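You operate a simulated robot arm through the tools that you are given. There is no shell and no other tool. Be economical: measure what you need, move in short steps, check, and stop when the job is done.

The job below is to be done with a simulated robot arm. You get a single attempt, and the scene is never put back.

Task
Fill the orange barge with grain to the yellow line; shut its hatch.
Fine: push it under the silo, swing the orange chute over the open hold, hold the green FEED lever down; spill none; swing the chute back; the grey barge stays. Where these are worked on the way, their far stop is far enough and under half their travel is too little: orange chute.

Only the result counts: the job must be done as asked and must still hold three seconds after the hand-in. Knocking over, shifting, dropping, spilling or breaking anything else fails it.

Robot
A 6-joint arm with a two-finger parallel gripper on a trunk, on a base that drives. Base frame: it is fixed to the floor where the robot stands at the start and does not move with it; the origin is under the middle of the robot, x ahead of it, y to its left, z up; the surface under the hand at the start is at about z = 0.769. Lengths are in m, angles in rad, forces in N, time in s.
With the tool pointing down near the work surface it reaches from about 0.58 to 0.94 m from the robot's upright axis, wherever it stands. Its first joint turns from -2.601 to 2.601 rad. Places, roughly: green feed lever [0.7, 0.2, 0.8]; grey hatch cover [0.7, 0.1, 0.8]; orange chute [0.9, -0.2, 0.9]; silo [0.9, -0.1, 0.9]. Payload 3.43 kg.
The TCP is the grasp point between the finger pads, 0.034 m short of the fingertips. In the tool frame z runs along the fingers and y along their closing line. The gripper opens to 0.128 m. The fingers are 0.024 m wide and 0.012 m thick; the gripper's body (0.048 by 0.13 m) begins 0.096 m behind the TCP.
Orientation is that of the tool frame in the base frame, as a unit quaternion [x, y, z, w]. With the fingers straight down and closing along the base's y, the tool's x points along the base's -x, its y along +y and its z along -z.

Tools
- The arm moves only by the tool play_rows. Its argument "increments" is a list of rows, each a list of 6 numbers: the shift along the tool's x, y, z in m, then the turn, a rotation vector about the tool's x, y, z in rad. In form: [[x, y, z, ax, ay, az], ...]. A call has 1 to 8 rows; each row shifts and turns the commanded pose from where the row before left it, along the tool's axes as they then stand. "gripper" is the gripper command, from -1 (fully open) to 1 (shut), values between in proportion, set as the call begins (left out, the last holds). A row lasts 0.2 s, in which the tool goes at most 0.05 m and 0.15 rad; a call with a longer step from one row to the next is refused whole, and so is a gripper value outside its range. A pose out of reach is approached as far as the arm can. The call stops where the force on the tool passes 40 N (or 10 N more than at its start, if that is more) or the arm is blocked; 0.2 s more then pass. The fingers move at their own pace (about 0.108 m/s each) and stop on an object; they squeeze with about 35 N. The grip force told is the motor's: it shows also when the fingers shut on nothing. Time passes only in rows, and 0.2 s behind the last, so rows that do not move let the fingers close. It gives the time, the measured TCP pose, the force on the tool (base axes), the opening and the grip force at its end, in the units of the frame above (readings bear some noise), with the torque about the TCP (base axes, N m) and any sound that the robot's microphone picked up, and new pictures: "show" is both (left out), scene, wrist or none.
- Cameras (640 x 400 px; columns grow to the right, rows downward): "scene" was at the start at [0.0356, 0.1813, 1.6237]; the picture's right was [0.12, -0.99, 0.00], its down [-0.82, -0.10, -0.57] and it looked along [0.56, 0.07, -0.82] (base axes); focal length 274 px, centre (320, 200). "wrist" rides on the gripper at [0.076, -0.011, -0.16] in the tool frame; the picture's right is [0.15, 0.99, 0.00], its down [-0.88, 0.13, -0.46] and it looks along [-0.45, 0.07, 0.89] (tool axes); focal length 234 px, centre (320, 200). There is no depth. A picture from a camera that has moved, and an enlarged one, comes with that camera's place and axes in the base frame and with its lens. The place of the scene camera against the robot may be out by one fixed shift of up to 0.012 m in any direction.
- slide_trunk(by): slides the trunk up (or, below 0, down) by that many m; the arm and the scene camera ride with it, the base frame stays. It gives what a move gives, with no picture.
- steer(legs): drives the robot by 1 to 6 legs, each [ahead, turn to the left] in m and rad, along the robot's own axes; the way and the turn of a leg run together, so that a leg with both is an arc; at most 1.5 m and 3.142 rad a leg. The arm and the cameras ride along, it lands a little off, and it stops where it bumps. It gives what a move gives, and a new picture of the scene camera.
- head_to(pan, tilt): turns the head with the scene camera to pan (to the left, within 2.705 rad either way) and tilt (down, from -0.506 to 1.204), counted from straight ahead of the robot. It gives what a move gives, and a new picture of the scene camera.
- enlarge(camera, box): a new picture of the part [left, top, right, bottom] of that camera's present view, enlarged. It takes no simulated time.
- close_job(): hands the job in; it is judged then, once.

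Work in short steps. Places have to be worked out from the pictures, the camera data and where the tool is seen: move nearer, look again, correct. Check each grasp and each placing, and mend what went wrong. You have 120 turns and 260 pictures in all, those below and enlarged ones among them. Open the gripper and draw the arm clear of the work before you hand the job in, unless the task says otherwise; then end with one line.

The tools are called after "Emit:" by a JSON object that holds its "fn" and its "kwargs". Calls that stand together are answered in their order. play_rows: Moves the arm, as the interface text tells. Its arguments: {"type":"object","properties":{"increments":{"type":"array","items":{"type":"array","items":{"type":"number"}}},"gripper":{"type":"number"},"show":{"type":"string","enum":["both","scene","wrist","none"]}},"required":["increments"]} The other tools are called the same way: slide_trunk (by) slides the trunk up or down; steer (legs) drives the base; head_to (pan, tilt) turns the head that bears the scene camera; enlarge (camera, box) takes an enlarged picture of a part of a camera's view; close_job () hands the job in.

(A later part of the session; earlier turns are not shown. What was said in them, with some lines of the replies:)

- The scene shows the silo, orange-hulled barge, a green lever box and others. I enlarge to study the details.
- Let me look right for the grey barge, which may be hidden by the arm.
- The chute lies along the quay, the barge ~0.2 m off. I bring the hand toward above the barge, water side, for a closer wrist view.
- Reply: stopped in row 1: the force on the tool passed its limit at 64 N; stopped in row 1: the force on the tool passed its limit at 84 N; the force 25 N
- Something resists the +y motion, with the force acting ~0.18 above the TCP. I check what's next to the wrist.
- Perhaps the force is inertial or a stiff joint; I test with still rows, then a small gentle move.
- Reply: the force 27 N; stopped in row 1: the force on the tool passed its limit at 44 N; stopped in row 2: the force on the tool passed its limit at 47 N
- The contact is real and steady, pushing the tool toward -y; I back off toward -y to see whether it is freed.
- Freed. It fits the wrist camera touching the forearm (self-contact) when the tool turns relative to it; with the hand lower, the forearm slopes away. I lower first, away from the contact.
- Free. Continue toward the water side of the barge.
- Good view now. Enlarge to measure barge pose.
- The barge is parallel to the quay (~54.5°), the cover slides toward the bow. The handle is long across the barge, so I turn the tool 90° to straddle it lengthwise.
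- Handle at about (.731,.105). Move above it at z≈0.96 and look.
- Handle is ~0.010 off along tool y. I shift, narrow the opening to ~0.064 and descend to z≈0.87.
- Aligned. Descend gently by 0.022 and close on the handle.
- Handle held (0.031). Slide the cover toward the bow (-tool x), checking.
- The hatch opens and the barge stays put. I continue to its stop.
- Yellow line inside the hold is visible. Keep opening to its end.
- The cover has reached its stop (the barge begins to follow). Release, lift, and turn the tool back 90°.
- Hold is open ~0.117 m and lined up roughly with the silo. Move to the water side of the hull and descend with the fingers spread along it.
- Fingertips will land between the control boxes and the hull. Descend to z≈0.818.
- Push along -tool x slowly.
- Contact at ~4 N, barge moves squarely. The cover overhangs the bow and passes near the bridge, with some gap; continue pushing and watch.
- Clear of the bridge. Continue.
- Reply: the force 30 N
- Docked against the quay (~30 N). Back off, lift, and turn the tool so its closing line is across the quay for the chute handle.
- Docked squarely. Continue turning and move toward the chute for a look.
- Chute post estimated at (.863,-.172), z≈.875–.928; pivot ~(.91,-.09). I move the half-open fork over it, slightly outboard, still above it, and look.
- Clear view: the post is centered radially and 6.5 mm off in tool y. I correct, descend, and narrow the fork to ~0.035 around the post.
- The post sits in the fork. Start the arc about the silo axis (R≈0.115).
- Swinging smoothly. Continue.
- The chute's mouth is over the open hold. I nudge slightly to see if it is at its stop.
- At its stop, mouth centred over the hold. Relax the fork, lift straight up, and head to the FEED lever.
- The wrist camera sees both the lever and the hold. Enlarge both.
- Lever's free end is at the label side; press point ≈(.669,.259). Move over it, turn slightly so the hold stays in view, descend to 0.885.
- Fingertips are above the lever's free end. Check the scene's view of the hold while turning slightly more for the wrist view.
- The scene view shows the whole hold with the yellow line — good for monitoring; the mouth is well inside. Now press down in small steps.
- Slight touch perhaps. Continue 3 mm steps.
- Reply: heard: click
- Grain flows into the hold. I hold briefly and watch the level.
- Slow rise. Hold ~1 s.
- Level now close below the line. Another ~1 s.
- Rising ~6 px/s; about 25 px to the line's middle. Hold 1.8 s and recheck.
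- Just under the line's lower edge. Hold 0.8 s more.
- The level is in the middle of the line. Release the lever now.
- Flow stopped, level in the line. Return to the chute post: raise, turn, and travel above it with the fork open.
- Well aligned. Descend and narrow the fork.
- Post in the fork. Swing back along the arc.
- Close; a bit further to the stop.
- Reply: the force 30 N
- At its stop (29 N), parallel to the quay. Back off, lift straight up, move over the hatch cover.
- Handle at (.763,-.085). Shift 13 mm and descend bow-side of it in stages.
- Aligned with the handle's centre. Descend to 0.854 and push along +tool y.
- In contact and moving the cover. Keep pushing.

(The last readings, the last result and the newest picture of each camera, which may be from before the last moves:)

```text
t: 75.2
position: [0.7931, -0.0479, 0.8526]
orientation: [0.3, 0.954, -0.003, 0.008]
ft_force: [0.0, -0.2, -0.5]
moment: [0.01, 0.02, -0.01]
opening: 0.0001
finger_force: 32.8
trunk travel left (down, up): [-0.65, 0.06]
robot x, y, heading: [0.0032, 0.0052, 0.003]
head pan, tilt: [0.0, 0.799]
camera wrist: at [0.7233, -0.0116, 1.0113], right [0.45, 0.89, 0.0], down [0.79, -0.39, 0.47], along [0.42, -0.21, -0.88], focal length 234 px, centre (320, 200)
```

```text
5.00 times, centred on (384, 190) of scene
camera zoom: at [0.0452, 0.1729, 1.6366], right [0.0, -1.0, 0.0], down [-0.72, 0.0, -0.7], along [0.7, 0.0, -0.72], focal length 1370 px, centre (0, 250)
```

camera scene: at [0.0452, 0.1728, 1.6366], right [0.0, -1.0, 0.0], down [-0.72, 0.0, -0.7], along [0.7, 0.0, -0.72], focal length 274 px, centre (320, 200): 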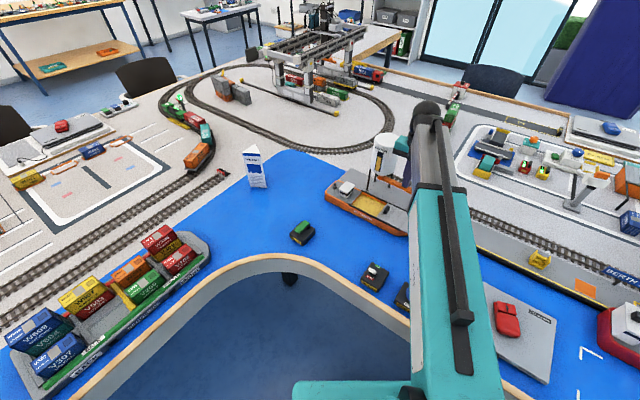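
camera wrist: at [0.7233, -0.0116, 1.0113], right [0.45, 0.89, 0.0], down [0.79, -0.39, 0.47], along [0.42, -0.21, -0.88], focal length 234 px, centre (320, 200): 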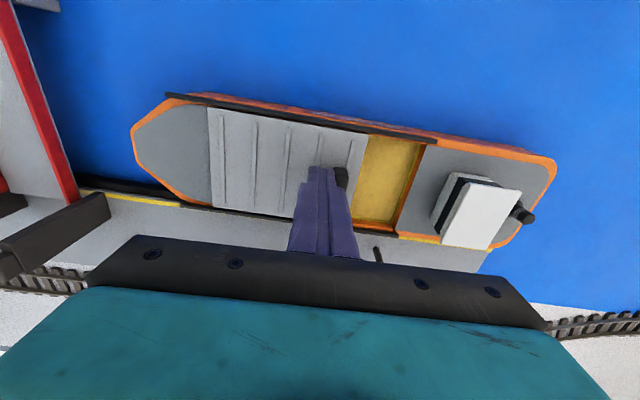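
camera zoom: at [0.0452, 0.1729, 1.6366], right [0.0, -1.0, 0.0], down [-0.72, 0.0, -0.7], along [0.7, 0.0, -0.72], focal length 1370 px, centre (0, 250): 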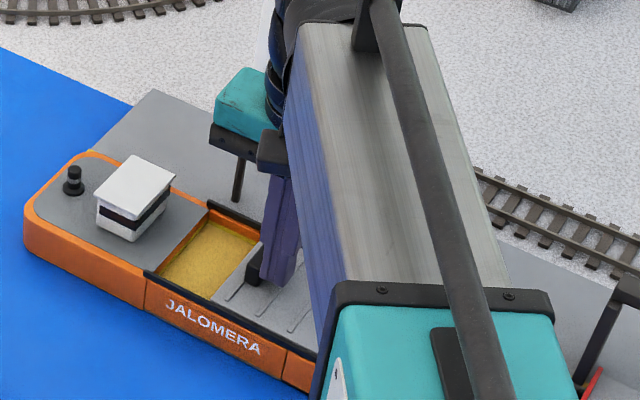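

Emit:
{"fn": "play_rows", "kwargs": {"increments": [[0, 0.01, 0, 0, 0, 0], [0, 0.01, 0, 0, 0, 0], [0, 0.008, 0, 0, 0, 0], [0, 0.006, 0, 0, 0, 0]], "show": "wrist"}}

Emit:
{"fn": "enlarge", "kwargs": {"camera": "wrist", "box": [300, 90, 540, 240]}}

```text
t: 76.2
position: [0.8124, -0.0185, 0.8522]
orientation: [0.3, 0.954, -0.004, 0.006]
ft_force: [0.4, 0.7, -0.2]
moment: [0.01, 0.01, -0.01]
opening: 0.0
finger_force: 33.0
trunk travel left (down, up): [-0.65, 0.06]
robot x, y, heading: [0.0015, 0.0071, 0.005]
head pan, tilt: [0.0, 0.799]
camera wrist: at [0.7429, 0.0168, 1.0112], right [0.45, 0.9, 0.0], down [0.79, -0.39, 0.47], along [0.42, -0.21, -0.88], focal length 234 px, centre (320, 200)
```

wrist: 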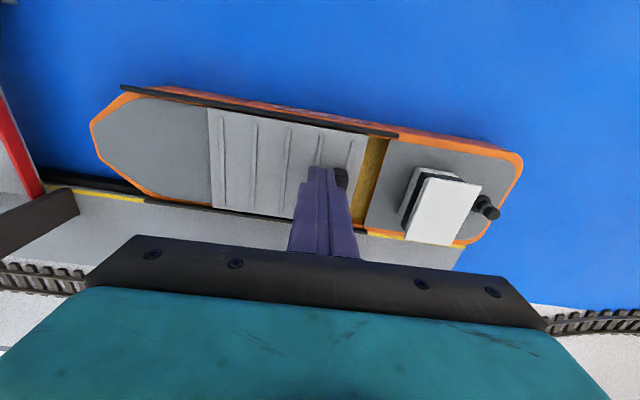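

```text
2.67 times, centred on (420, 165) of wrist
camera zoom: at [0.7429, 0.0168, 1.0112], right [0.45, 0.9, 0.0], down [0.79, -0.39, 0.47], along [0.42, -0.21, -0.88], focal length 624 px, centre (53, 293)
```

zoom: 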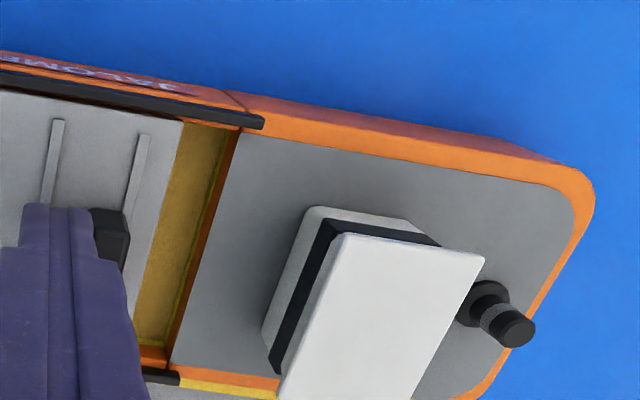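

About 17 mm to go. Push on gently.

Emit:
{"fn": "play_rows", "kwargs": {"increments": [[0, 0.006, 0, 0, 0, 0], [0, 0.006, 0, 0, 0, 0], [0, 0.004, 0, 0, 0, 0]], "show": "wrist"}}

Emit:
{"fn": "enlarge", "kwargs": {"camera": "wrist", "box": [300, 90, 460, 190]}}

```text
t: 77.0
position: [0.822, -0.0063, 0.8522]
orientation: [0.3, 0.954, -0.003, 0.007]
ft_force: [0.1, -0.7, -0.2]
moment: [0.05, 0.0, -0.02]
opening: 0.0001
finger_force: 32.7
trunk travel left (down, up): [-0.65, 0.06]
robot x, y, heading: [-0.0005, 0.0048, 0.004]
head pan, tilt: [0.0, 0.799]
camera wrist: at [0.7521, 0.0298, 1.0112], right [0.45, 0.89, 0.0], down [0.79, -0.39, 0.47], along [0.42, -0.21, -0.88], focal length 234 px, centre (320, 200)
```

wrist: 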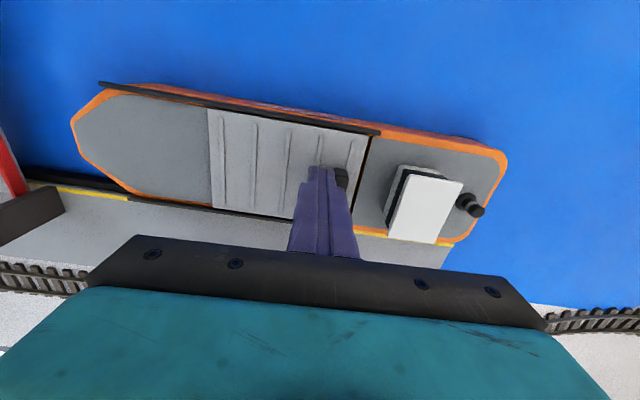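

```text
4.00 times, centred on (380, 140) of wrist
camera zoom: at [0.7521, 0.0298, 1.0112], right [0.45, 0.89, 0.0], down [0.79, -0.39, 0.47], along [0.42, -0.21, -0.88], focal length 937 px, centre (80, 440)
```

zoom: 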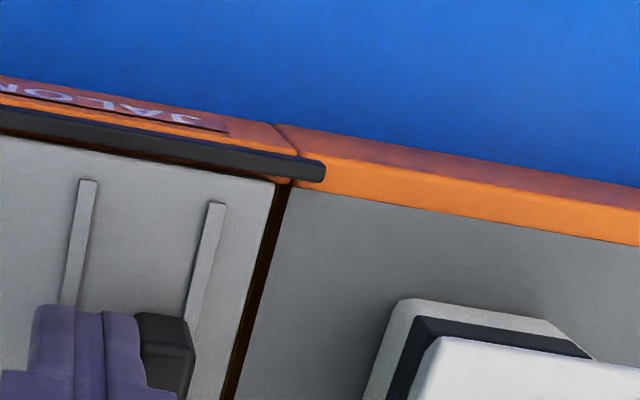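

~4 mm left.

Emit:
{"fn": "play_rows", "kwargs": {"increments": [[0, 0.003, 0, 0, 0, 0], [0, 0.002, 0, 0, 0, 0]], "show": "none"}}

Emit:
{"fn": "enlarge", "kwargs": {"camera": "wrist", "box": [300, 90, 460, 190]}}

```text
t: 77.6
position: [0.8242, -0.0021, 0.8524]
orientation: [0.3, 0.954, -0.002, 0.008]
ft_force: [0.3, 0.6, -0.3]
moment: [-0.02, -0.01, 0.0]
opening: 0.0002
finger_force: 33.0
trunk travel left (down, up): [-0.65, 0.06]
robot x, y, heading: [0.0013, 0.0042, 0.002]
head pan, tilt: [0.0, 0.799]
```

```text
4.00 times, centred on (380, 140) of wrist
camera zoom: at [0.755, 0.0338, 1.0115], right [0.45, 0.9, 0.0], down [0.79, -0.39, 0.47], along [0.42, -0.21, -0.88], focal length 937 px, centre (80, 440)
```

zoom: 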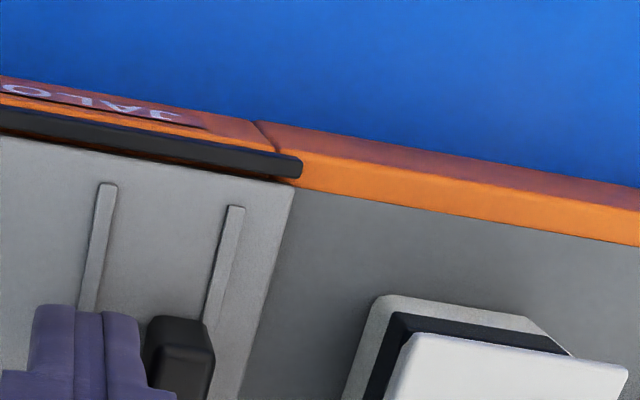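

Cover appears flush with the deck. A 2 mm confirming push, then back off and retreat.

Emit:
{"fn": "play_rows", "kwargs": {"increments": [[0, 0.003, 0, 0, 0, 0]], "show": "none"}}

Emit:
{"fn": "enlarge", "kwargs": {"camera": "wrist", "box": [300, 90, 460, 190]}}

Emit:
{"fn": "play_rows", "kwargs": {"increments": [[0, -0.008, 0, 0, 0, 0], [0, -0.01, -0.02, 0, 0, 0], [0.02, 0, -0.04, 0, 0, 0], [0.04, 0, -0.02, 0, 0, 0], [0.045, 0, -0.02, 0, 0, 0], [0.045, 0, -0.02, 0, 0, 0], [0.045, 0, -0.02, 0, 0, 0], [0.03, 0, -0.01, 0, 0, 0]], "show": "both"}}

Emit:
{"fn": "enlarge", "kwargs": {"camera": "scene", "box": [300, 110, 492, 230]}}

Emit:
{"fn": "enlarge", "kwargs": {"camera": "wrist", "box": [200, 90, 500, 278]}}

```text
t: 78.0
position: [0.8267, 0.0004, 0.853]
orientation: [0.301, 0.954, -0.004, 0.007]
ft_force: [0.4, -1.2, -0.5]
moment: [-0.01, -0.02, -0.01]
opening: 0.0
finger_force: 32.8
trunk travel left (down, up): [-0.65, 0.06]
robot x, y, heading: [-0.0, 0.0035, -0.003]
head pan, tilt: [0.0, 0.799]
```

```text
4.00 times, centred on (380, 140) of wrist
camera zoom: at [0.7568, 0.0364, 1.0112], right [0.45, 0.9, 0.0], down [0.79, -0.39, 0.47], along [0.42, -0.21, -0.88], focal length 937 px, centre (80, 440)
```

zoom: 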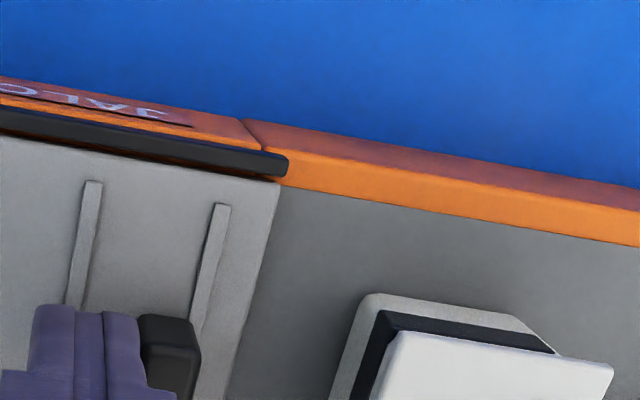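

```text
t: 79.8
position: [0.6302, 0.1164, 0.9992]
orientation: [0.299, 0.954, -0.003, 0.008]
ft_force: [-0.1, 0.7, 0.3]
moment: [0.0, -0.02, -0.04]
opening: 0.0
finger_force: 33.1
trunk travel left (down, up): [-0.65, 0.06]
robot x, y, heading: [-0.0003, 0.0085, 0.001]
head pan, tilt: [0.0, 0.799]
camera scene: at [0.0448, 0.173, 1.6366], right [0.0, -1.0, 0.0], down [-0.72, 0.0, -0.7], along [0.7, 0.0, -0.72], focal length 274 px, centre (320, 200)
camera wrist: at [0.5592, 0.1525, 1.1581], right [0.45, 0.9, 0.0], down [0.79, -0.39, 0.47], along [0.42, -0.21, -0.88], focal length 234 px, centre (320, 200)
```

scene: 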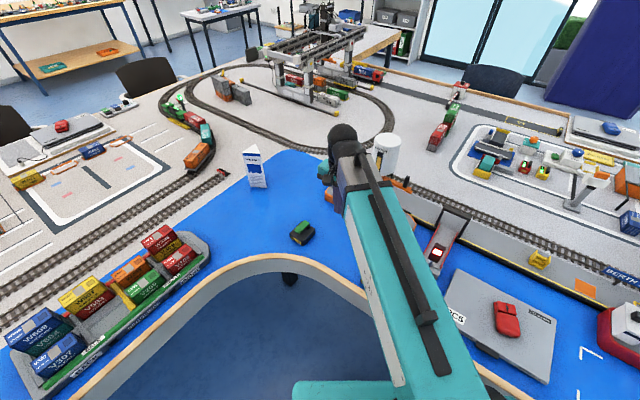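
wrist: 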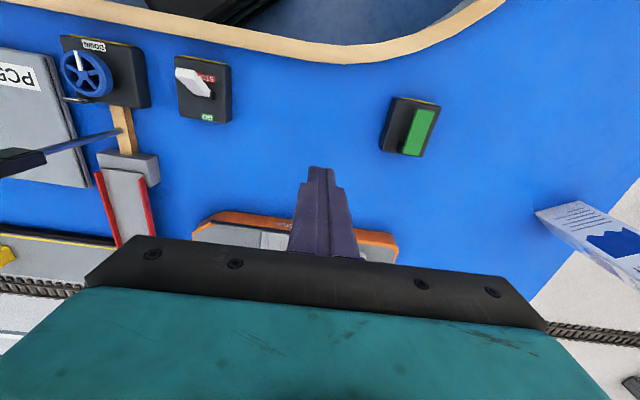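

```text
3.33 times, centred on (396, 170) of scene
camera zoom: at [0.0448, 0.173, 1.6366], right [0.0, -1.0, 0.0], down [-0.72, 0.0, -0.7], along [0.7, 0.0, -0.72], focal length 914 px, centre (67, 300)
```

zoom: 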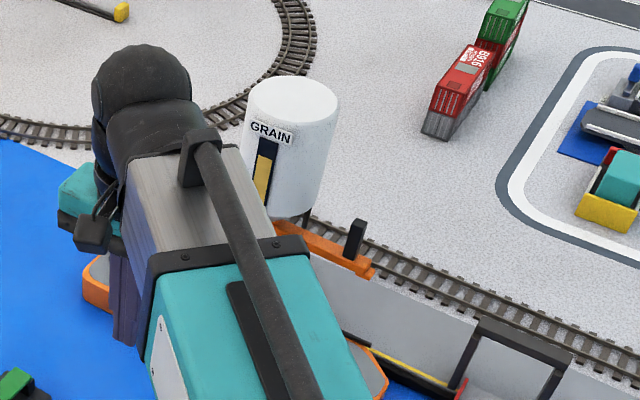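

```text
2.13 times, centred on (350, 184) of wrist
camera zoom: at [0.5592, 0.1525, 1.1581], right [0.45, 0.9, 0.0], down [0.79, -0.39, 0.47], along [0.42, -0.21, -0.88], focal length 498 px, centre (256, 234)
```

zoom: 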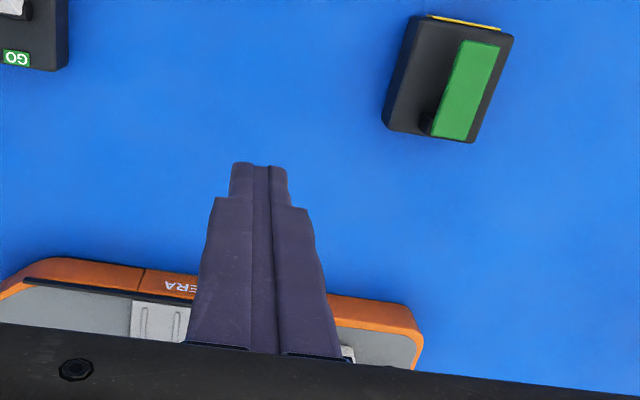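

Move the hand further aside (open gripper) to view the finished barge.

Emit:
{"fn": "play_rows", "kwargs": {"increments": [[0.02, 0.035, 0, 0, 0, 0], [0.02, 0.035, 0, 0, 0, 0], [0.02, 0.035, 0, 0, 0, 0], [0.02, 0.035, 0, 0, 0, 0], [0.02, 0.035, 0, 0, 0, 0], [0.02, 0.035, 0, 0, 0, 0]], "gripper": -1.0, "show": "scene"}}

Emit:
{"fn": "enlarge", "kwargs": {"camera": "scene", "box": [300, 120, 460, 240]}}

```text
t: 81.2
position: [0.6521, 0.358, 0.9968]
orientation: [0.3, 0.954, -0.003, 0.008]
ft_force: [0.2, 0.0, -0.5]
moment: [-0.01, 0.0, -0.04]
opening: 0.128
finger_force: 0.1
trunk travel left (down, up): [-0.65, 0.06]
robot x, y, heading: [0.0046, 0.0038, 0.001]
head pan, tilt: [0.0, 0.799]
camera scene: at [0.0452, 0.1733, 1.6365], right [0.0, -1.0, 0.0], down [-0.72, 0.0, -0.7], along [0.7, 0.0, -0.72], focal length 274 px, centre (320, 200)
```

scene: 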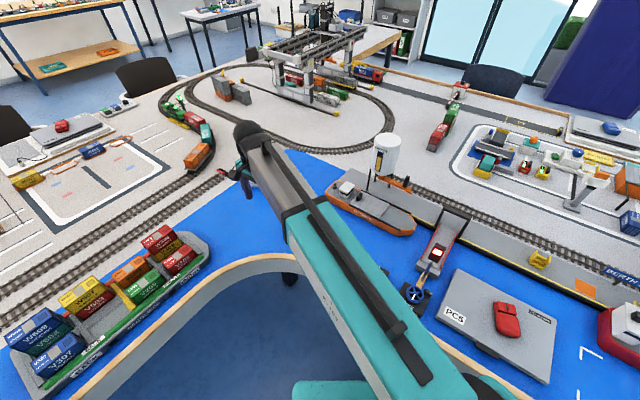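

```text
3.33 times, centred on (380, 180) of scene
camera zoom: at [0.0452, 0.1733, 1.6365], right [0.0, -1.0, 0.0], down [-0.72, 0.0, -0.7], along [0.7, 0.0, -0.72], focal length 914 px, centre (120, 267)
```

zoom: 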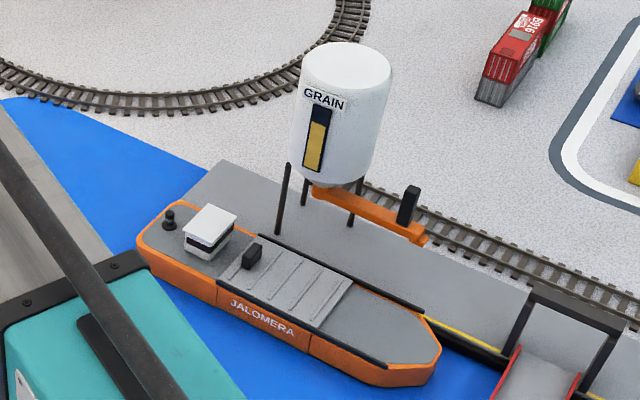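

Barge docked under the silo, hatch shut, chute back along the quay, nothing spilled, grey barge untouched. Hand is clear and open; hand in.

Emit:
{"fn": "close_job", "kwargs": {}}

```text
The job is handed in.
```

The orange barge is under the silo, filled to the middle of the yellow line with its hatch shut. The chute is swung back to its stop, I saw no grain outside the hold, and the grey barge was left untouched.
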